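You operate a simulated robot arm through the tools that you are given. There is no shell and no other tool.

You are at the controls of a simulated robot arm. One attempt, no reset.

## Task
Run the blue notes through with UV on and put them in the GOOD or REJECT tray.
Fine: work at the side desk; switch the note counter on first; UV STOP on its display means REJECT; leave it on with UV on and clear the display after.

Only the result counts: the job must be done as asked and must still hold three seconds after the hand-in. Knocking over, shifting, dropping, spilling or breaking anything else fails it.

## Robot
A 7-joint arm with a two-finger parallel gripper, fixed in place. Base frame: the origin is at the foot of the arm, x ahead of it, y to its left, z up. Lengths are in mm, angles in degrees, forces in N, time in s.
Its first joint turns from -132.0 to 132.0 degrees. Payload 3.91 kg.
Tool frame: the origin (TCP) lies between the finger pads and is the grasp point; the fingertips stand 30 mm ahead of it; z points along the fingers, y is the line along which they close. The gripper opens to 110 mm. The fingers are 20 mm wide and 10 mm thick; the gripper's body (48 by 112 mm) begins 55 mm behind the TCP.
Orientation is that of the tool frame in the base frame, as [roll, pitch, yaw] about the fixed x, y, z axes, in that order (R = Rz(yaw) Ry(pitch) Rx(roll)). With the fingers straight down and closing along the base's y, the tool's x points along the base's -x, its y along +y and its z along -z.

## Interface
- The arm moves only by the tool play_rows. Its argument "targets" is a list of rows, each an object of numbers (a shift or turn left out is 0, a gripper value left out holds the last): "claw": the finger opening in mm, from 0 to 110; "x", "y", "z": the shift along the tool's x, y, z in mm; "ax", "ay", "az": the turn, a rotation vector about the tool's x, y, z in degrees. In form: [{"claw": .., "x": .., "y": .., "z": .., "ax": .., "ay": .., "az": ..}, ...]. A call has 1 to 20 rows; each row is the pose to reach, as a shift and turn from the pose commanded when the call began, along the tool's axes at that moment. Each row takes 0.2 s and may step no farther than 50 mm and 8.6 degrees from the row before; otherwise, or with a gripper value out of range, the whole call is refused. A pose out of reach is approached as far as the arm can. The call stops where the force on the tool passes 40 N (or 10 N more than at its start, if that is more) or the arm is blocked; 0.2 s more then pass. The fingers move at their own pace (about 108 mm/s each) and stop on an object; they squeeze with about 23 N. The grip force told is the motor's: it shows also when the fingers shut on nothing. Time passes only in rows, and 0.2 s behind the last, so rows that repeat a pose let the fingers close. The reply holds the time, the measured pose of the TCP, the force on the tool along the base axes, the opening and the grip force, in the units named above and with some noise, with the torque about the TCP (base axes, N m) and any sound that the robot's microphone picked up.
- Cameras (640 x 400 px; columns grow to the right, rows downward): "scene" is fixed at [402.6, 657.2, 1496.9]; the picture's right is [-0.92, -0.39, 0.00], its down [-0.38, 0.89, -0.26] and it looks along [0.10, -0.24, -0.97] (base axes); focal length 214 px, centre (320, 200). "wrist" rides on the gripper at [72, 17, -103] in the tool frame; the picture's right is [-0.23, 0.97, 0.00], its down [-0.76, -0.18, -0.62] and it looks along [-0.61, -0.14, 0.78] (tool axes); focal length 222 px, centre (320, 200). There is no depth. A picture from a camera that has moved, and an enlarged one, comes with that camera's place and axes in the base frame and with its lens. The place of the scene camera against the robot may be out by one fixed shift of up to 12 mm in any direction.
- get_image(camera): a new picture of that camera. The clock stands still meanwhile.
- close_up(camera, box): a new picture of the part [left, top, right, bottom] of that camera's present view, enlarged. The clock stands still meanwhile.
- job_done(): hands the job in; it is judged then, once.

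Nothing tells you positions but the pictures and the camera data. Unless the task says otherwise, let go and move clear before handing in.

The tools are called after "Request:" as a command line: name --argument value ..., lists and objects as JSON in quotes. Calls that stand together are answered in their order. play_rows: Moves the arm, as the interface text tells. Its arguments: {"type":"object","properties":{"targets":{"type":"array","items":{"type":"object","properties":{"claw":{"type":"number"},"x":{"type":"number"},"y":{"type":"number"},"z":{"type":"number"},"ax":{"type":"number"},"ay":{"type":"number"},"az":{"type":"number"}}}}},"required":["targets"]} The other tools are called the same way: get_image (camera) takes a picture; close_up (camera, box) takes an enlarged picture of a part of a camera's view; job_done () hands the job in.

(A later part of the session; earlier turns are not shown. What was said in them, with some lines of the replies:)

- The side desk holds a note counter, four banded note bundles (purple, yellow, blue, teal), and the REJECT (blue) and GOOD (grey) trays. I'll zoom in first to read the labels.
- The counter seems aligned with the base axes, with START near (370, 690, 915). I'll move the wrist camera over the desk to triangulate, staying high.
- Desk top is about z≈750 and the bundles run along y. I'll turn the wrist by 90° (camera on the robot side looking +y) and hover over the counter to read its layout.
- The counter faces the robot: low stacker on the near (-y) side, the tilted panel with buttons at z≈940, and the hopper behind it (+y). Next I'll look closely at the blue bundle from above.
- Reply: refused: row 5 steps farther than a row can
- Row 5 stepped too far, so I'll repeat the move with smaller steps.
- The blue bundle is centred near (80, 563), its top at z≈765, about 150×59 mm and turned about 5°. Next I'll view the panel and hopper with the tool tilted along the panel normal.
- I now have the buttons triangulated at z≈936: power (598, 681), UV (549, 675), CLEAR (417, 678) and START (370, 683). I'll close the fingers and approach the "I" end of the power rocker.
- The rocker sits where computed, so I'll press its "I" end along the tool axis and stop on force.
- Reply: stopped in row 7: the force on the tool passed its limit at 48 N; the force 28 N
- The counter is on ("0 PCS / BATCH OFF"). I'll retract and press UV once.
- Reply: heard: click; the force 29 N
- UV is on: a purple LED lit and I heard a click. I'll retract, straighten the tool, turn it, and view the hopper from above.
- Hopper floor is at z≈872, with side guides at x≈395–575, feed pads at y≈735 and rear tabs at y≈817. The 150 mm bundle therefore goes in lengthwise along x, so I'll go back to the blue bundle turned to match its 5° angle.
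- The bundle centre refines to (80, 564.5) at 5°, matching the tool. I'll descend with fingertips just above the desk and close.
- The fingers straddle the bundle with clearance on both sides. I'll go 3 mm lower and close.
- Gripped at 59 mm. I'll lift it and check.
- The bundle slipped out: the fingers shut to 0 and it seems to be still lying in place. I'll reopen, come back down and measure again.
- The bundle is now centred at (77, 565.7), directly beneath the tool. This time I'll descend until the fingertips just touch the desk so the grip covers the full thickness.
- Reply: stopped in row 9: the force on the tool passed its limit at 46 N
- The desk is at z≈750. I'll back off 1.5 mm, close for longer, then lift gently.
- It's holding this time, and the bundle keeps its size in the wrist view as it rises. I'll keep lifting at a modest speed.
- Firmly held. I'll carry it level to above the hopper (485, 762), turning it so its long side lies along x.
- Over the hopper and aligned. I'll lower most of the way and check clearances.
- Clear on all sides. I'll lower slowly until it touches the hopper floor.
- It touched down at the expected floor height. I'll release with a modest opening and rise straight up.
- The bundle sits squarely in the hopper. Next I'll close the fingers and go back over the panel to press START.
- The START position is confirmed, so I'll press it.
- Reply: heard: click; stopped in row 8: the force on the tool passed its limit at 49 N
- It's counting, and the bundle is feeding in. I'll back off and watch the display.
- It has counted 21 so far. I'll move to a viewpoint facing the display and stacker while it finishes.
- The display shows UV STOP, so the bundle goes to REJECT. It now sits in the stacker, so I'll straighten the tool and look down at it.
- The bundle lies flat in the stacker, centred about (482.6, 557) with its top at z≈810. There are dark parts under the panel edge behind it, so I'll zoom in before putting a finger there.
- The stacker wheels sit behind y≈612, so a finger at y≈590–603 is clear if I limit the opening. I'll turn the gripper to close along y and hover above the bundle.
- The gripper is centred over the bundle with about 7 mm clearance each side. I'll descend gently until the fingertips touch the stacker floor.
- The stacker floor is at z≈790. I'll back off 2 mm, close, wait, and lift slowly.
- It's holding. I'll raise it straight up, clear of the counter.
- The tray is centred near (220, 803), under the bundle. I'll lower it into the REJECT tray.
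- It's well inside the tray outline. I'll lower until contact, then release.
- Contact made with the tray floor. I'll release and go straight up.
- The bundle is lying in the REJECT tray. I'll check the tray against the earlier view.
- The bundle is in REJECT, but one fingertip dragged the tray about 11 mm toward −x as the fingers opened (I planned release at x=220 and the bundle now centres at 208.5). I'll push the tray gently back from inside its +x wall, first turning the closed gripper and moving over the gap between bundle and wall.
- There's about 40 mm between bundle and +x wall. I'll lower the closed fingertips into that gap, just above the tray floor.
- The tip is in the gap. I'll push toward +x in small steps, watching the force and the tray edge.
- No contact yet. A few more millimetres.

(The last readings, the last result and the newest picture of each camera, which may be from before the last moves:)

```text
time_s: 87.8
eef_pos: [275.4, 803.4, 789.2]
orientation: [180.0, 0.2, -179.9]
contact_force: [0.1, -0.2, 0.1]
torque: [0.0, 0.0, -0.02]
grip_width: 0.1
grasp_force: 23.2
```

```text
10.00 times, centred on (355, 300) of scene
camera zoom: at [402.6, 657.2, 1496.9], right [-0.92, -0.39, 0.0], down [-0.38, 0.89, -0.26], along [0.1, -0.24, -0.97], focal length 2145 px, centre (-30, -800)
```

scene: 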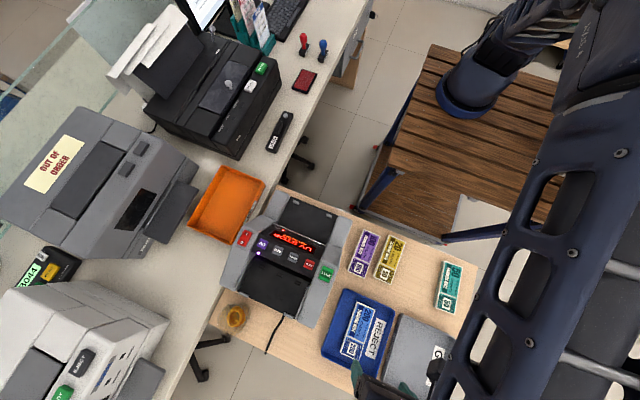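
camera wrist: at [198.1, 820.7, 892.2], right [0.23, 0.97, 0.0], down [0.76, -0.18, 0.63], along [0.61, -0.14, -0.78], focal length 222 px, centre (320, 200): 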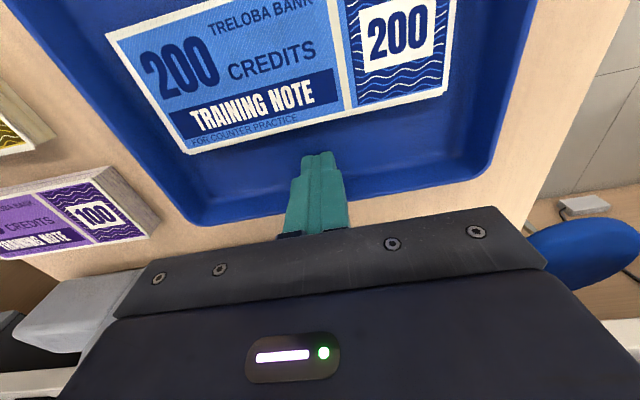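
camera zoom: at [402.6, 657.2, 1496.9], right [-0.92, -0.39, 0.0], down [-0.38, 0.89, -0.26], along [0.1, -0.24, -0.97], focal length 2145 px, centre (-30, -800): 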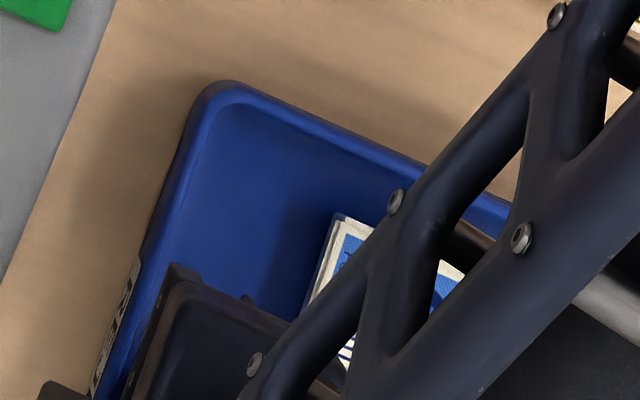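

Request:
play_rows --targets '[{"x": -2}, {"x": -4}, {"x": -4}]'

Request:
close_up --camera "scene" --box '[335, 280, 375, 320]'

Request:
close_up --camera "wrist" --box '[160, 100, 500, 260]'

```text
time_s: 88.6
eef_pos: [279.2, 804.3, 789.5]
orientation: [-180.0, 0.2, -179.9]
contact_force: [0.3, 0.3, 0.7]
torque: [-0.01, 0.02, -0.01]
grip_width: 0.0
grasp_force: 23.1
```

```text
10.00 times, centred on (355, 300) of scene
camera zoom: at [402.6, 657.2, 1496.9], right [-0.92, -0.39, 0.0], down [-0.38, 0.89, -0.26], along [0.1, -0.24, -0.97], focal length 2145 px, centre (-30, -800)
```

zoom: 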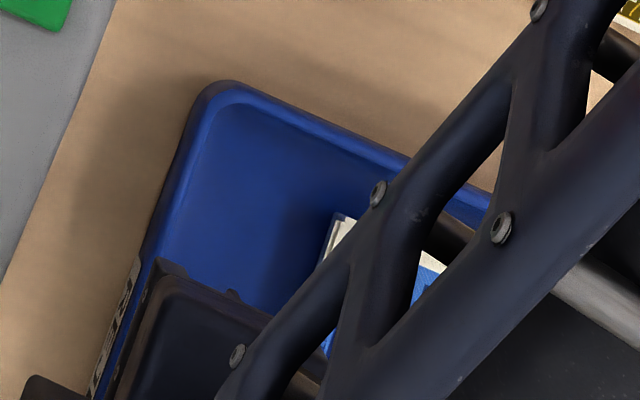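

```text
1.88 times, centred on (330, 180) of wrist
camera zoom: at [205.9, 820.6, 892.1], right [0.23, 0.97, 0.0], down [0.76, -0.18, 0.63], along [0.61, -0.14, -0.78], focal length 418 px, centre (301, 238)
```

zoom: 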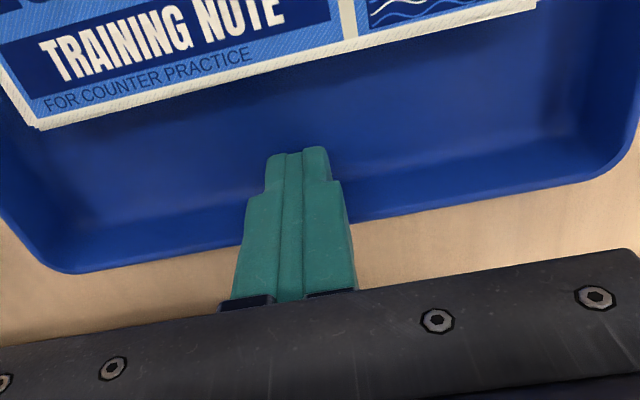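

Request:
play_rows --targets '[{"x": -1.5}, {"x": -3}, {"x": -3}]'

Request:
close_up --camera "scene" --box '[335, 280, 375, 320]'

Request:
close_up --camera "wrist" --box '[160, 100, 500, 260]'

```text
time_s: 89.4
eef_pos: [282.9, 803.6, 789.6]
orientation: [-179.9, 0.2, -179.9]
contact_force: [-0.6, -0.8, 0.5]
torque: [0.0, 0.0, 0.0]
grip_width: 0.1
grasp_force: 22.3
```

```text
10.00 times, centred on (355, 300) of scene
camera zoom: at [402.6, 657.2, 1496.9], right [-0.92, -0.39, 0.0], down [-0.38, 0.89, -0.26], along [0.1, -0.24, -0.97], focal length 2145 px, centre (-30, -800)
```

zoom: 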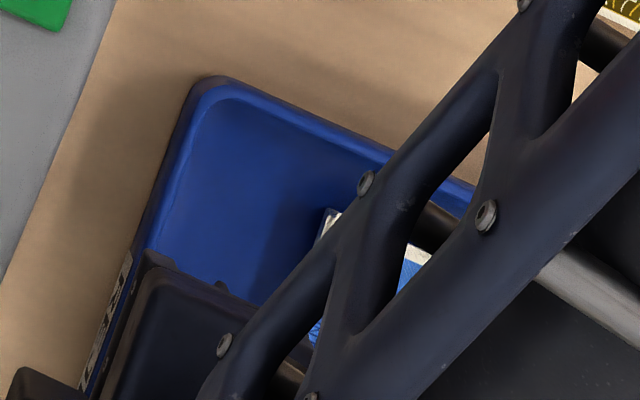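

```text
1.88 times, centred on (330, 180) of wrist
camera zoom: at [209.5, 819.9, 891.9], right [0.23, 0.97, 0.0], down [0.76, -0.18, 0.63], along [0.61, -0.14, -0.78], focal length 418 px, centre (301, 238)
```

zoom: 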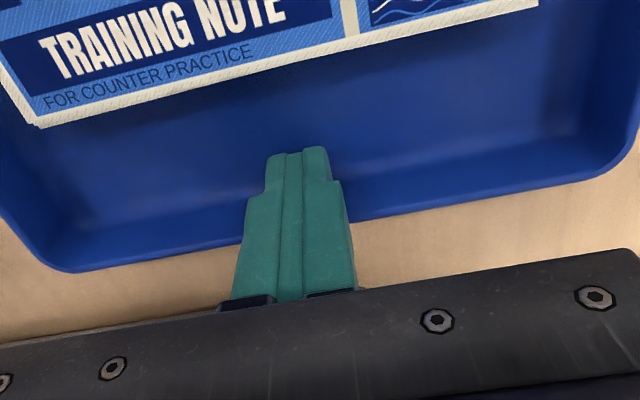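

Contact: the tray moved about 3.3 mm and the bundle rides with it. From the earlier views the corner needs to reach about (186, 75) in this zoom, roughly 7.3 mm more.

Request:
play_rows --targets '[{"x": -1.5}, {"x": -3}, {"x": -4.5}, {"x": -6}, {"x": -6}]'

Request:
close_up --camera "scene" --box '[335, 280, 375, 320]'

Request:
close_up --camera "scene" --box '[310, 210, 490, 400]'

```text
time_s: 90.6
eef_pos: [288.4, 803.1, 789.2]
orientation: [-180.0, 0.2, -180.0]
contact_force: [-0.9, -0.4, 0.8]
torque: [0.03, 0.01, 0.01]
grip_width: 0.2
grasp_force: 23.4
```

```text
10.00 times, centred on (355, 300) of scene
camera zoom: at [402.6, 657.2, 1496.9], right [-0.92, -0.39, 0.0], down [-0.38, 0.89, -0.26], along [0.1, -0.24, -0.97], focal length 2145 px, centre (-30, -800)
```

zoom: 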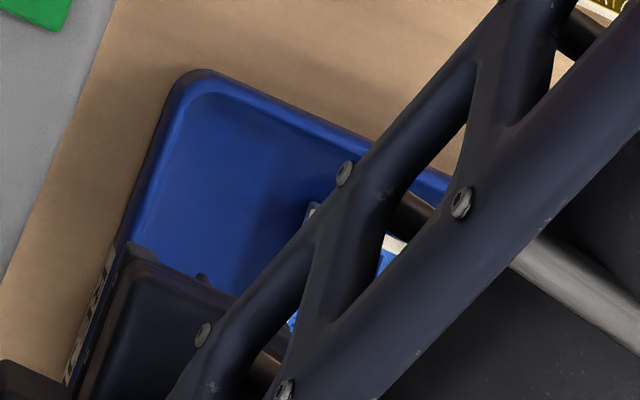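

```text
2.11 times, centred on (400, 305) of scene
camera zoom: at [402.6, 657.2, 1496.9], right [-0.92, -0.39, 0.0], down [-0.38, 0.89, -0.26], along [0.1, -0.24, -0.97], focal length 452 px, centre (152, -21)
```

zoom: 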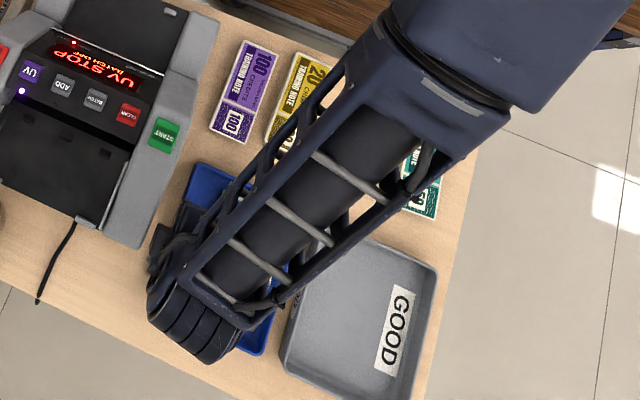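

The corner has moved back about 9 mm. I'll push 1.5 mm more, then back off and rise.

Request:
play_rows --targets '[{"x": -0.8}, {"x": -1.6}, {"x": -1.6}, {"x": 3}, {"x": 8}, {"x": 9}, {"x": 9, "z": -15}, {"x": 9, "z": -50}, {"x": 9, "z": -95}, {"x": 9, "z": -140}, {"x": 9, "z": -185}, {"x": 9, "z": -230}, {"x": 9, "z": -250}]'

Request:
play_rows --targets '[{"y": -20, "x": -10, "az": -8.2}, {"y": -40, "x": -20, "az": -16.4}, {"y": -60, "x": -30, "az": -24.6}, {"y": -80, "x": -45, "az": -32.8}, {"y": -100, "x": -60, "az": -41}, {"y": -115, "x": -75, "az": -49.2}, {"y": -130, "x": -90, "az": -57.4}, {"y": -145, "x": -105, "az": -65.6}, {"y": -155, "x": -118, "az": -73.8}, {"y": -160, "x": -128, "az": -82}, {"y": -165, "x": -136, "az": -90}, {"y": -165, "x": -136, "az": -90}]'

Request:
close_up --camera "scene" --box '[310, 210, 490, 400]'

Request:
close_up --camera "scene" --box '[335, 280, 375, 320]'

Request:
get_image --camera "wrist"

```text
time_s: 93.4
eef_pos: [278.9, 805.7, 1041.7]
orientation: [180.0, 0.2, -179.9]
contact_force: [0.1, 0.6, -0.3]
torque: [-0.06, 0.01, 0.03]
grip_width: 0.0
grasp_force: 23.1
```

```text
time_s: 96.0
eef_pos: [413.7, 639.0, 1039.1]
orientation: [-179.8, -0.1, -89.8]
contact_force: [0.0, 0.9, 0.3]
torque: [0.02, 0.02, 0.0]
grip_width: 0.1
grasp_force: 22.3
```

```text
2.11 times, centred on (400, 305) of scene
camera zoom: at [402.6, 657.2, 1496.9], right [-0.92, -0.39, 0.0], down [-0.38, 0.89, -0.26], along [0.1, -0.24, -0.97], focal length 452 px, centre (152, -21)
```

zoom: 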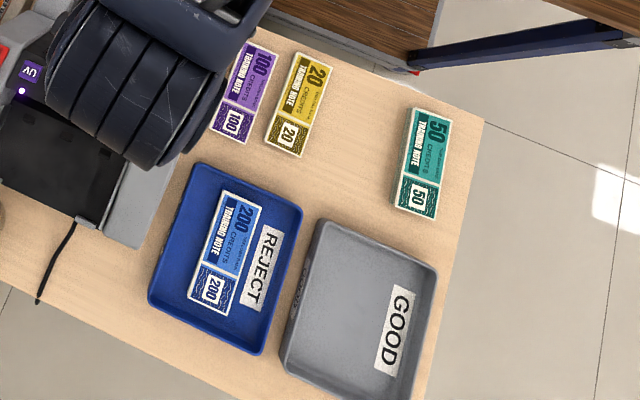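

```text
10.00 times, centred on (355, 300) of scene
camera zoom: at [402.6, 657.2, 1496.9], right [-0.92, -0.39, 0.0], down [-0.38, 0.89, -0.26], along [0.1, -0.24, -0.97], focal length 2145 px, centre (-30, -800)
```

zoom: 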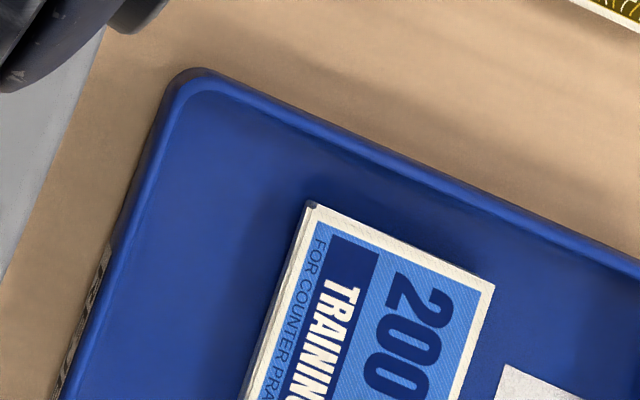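

```text
taken
camera wrist: at [396.4, 566.6, 1142.5], right [-0.97, 0.22, 0.0], down [0.17, 0.76, 0.62], along [0.14, 0.61, -0.78], focal length 222 px, centre (320, 200)
```

wrist: 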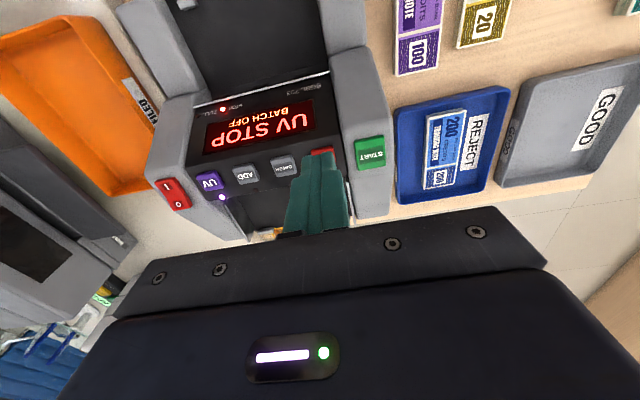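

The REJECT tray matches its original outline again, with the bundle inside. Last step: tilt the tool and press CLEAR.

Request:
play_rows --targets '[{"ay": -8, "y": -1}, {"ay": -16, "y": -2}, {"ay": -24, "y": -3}, {"ay": -30, "y": -3.5}, {"ay": -30, "y": -3.5}]'

Request:
get_image --camera "wrist"

```text
time_s: 97.2
eef_pos: [416.9, 638.1, 1039.7]
orientation: [-179.9, 30.1, -89.8]
contact_force: [-0.5, -0.7, -0.4]
torque: [0.01, 0.02, 0.01]
grip_width: 0.0
grasp_force: 22.7
```

```text
taken
camera wrist: at [400.5, 524.4, 1091.8], right [-0.97, 0.2, 0.11], down [0.17, 0.35, 0.92], along [0.14, 0.92, -0.37], focal length 222 px, centre (320, 200)
```

wrist: 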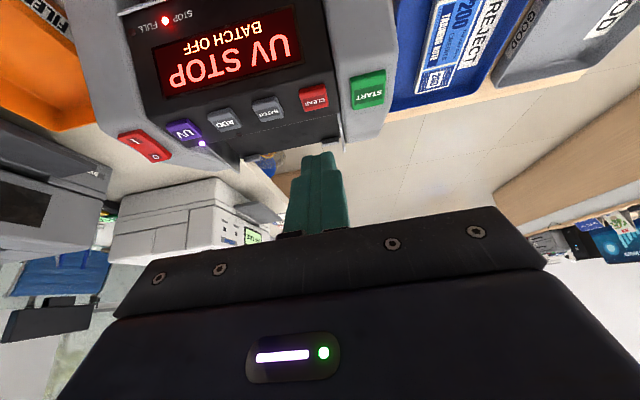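

Request:
play_rows --targets '[{"x": 10, "z": 20}, {"x": 20, "z": 40}, {"x": 20, "z": 58}, {"x": 20, "z": 69}, {"x": 20, "z": 75}, {"x": 20, "z": 79}, {"x": 20, "z": 82}, {"x": 20, "z": 85}, {"x": 20, "z": 87}]'

Request:
get_image --camera "wrist"

```text
time_s: 99.0
eef_pos: [419.0, 666.2, 961.8]
orientation: [-179.6, 30.4, -89.8]
contact_force: [0.5, 0.9, 11.3]
torque: [0.11, -0.03, -0.03]
grip_width: 0.0
grasp_force: 23.1
heard: click
stopped in row 9: the force on the tool passed its limit at 52 N (the readings are from after the stop); the commanded pose is now the measured one
```

```text
taken
camera wrist: at [401.7, 550.7, 1013.1], right [-0.97, 0.2, 0.11], down [0.17, 0.34, 0.92], along [0.14, 0.92, -0.37], focal length 222 px, centre (320, 200)
```

wrist: 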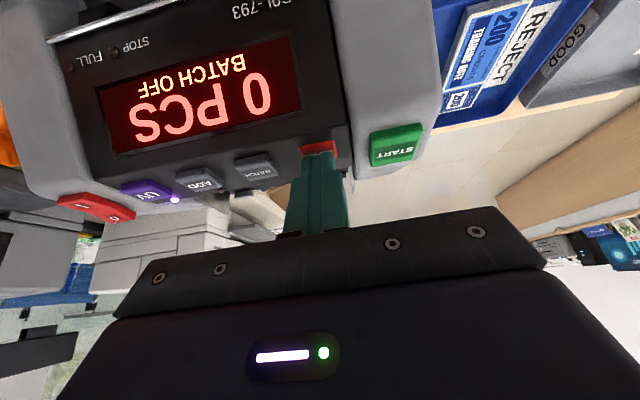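

The display is cleared to "0 PCS", the STOP lamp is off and UV is still lit. I'll back away and check the whole scene.

Request:
play_rows --targets '[{"z": -20}, {"z": -50}, {"z": -85}, {"x": 20, "z": -125}, {"x": 40, "z": -165}, {"x": 60, "z": -200}, {"x": 60, "z": -200}]'

Request:
get_image --camera "scene"

Request:
close_up --camera "scene" --box '[210, 180, 370, 340]'

Request:
close_up --camera "scene" --box '[310, 210, 490, 400]'

Request:
get_image --camera "wrist"

```text
time_s: 100.6
eef_pos: [418.6, 512.7, 1103.6]
orientation: [-179.7, 30.3, -89.7]
contact_force: [0.1, -1.0, 0.1]
torque: [-0.02, -0.01, 0.01]
grip_width: 0.0
grasp_force: 22.5
```

```text
taken
```

scene: 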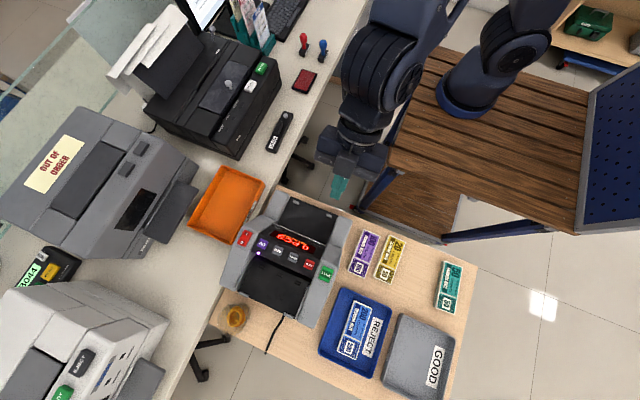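

```text
2.50 times, centred on (290, 260) of scene
camera zoom: at [402.6, 657.2, 1496.9], right [-0.92, -0.39, 0.0], down [-0.38, 0.89, -0.26], along [0.1, -0.24, -0.97], focal length 536 px, centre (395, 50)
```

zoom: 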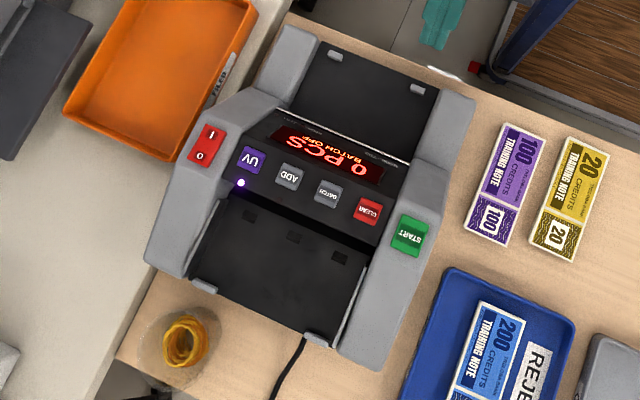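

```text
2.11 times, centred on (400, 305) of scene
camera zoom: at [402.6, 657.2, 1496.9], right [-0.92, -0.39, 0.0], down [-0.38, 0.89, -0.26], along [0.1, -0.24, -0.97], focal length 452 px, centre (152, -21)
```

zoom: 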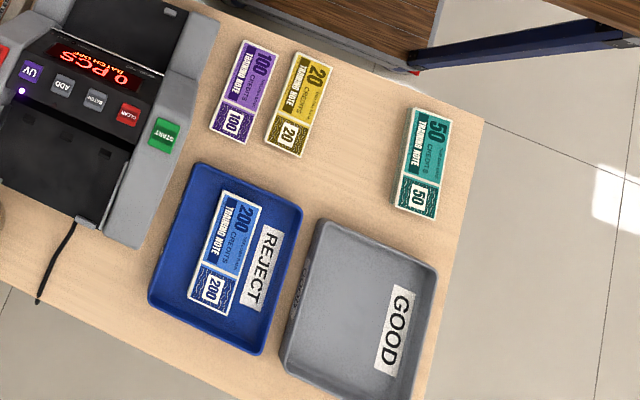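

```text
taken
camera wrist: at [401.1, 398.0, 1155.2], right [-0.97, 0.2, 0.11], down [0.17, 0.34, 0.92], along [0.14, 0.92, -0.37], focal length 222 px, centre (320, 200)
```

wrist: 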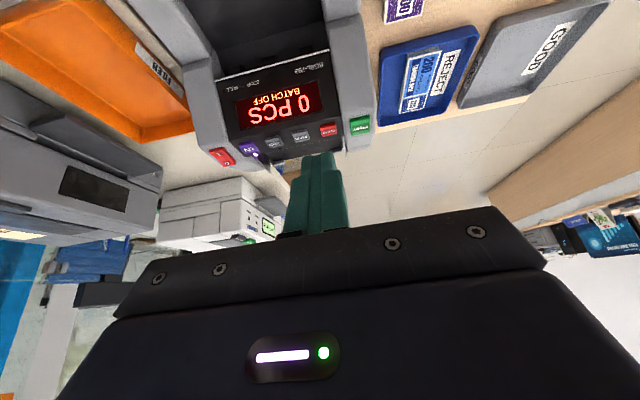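

The blue bundle is in REJECT, the counter is on with UV lit and its display reads 0 PCS. The counter, trays and other bundles look where they were at the start, and the arm is clear, so I'm handing in.

Request:
job_done

```text
The job is handed in.
```

The blue notes are in the REJECT tray: with UV on, the counter stopped on them and showed UV STOP. I've handed the job in.

- **Counter:** I switched it on first and turned UV on before running the notes. It is still on with the UV light lit, and the display is cleared to 0 PCS.
- **Reject tray moved:** when I let go of the bundle, a fingertip dragged the REJECT tray about 11 mm sideways. I pushed it back from inside, and in the overhead view it lines up with its original position to within a couple of millimetres. If the check counts any movement at all, this is where it could fail.
- **First pick-up:** the bundle slipped out of the grip on the first lift and stayed on the desk, about 3 mm from where it had been. The second grip held.
- **Everything else:** the other bundles, the GOOD tray and the counter look unmoved, and the arm is clear of the desk.
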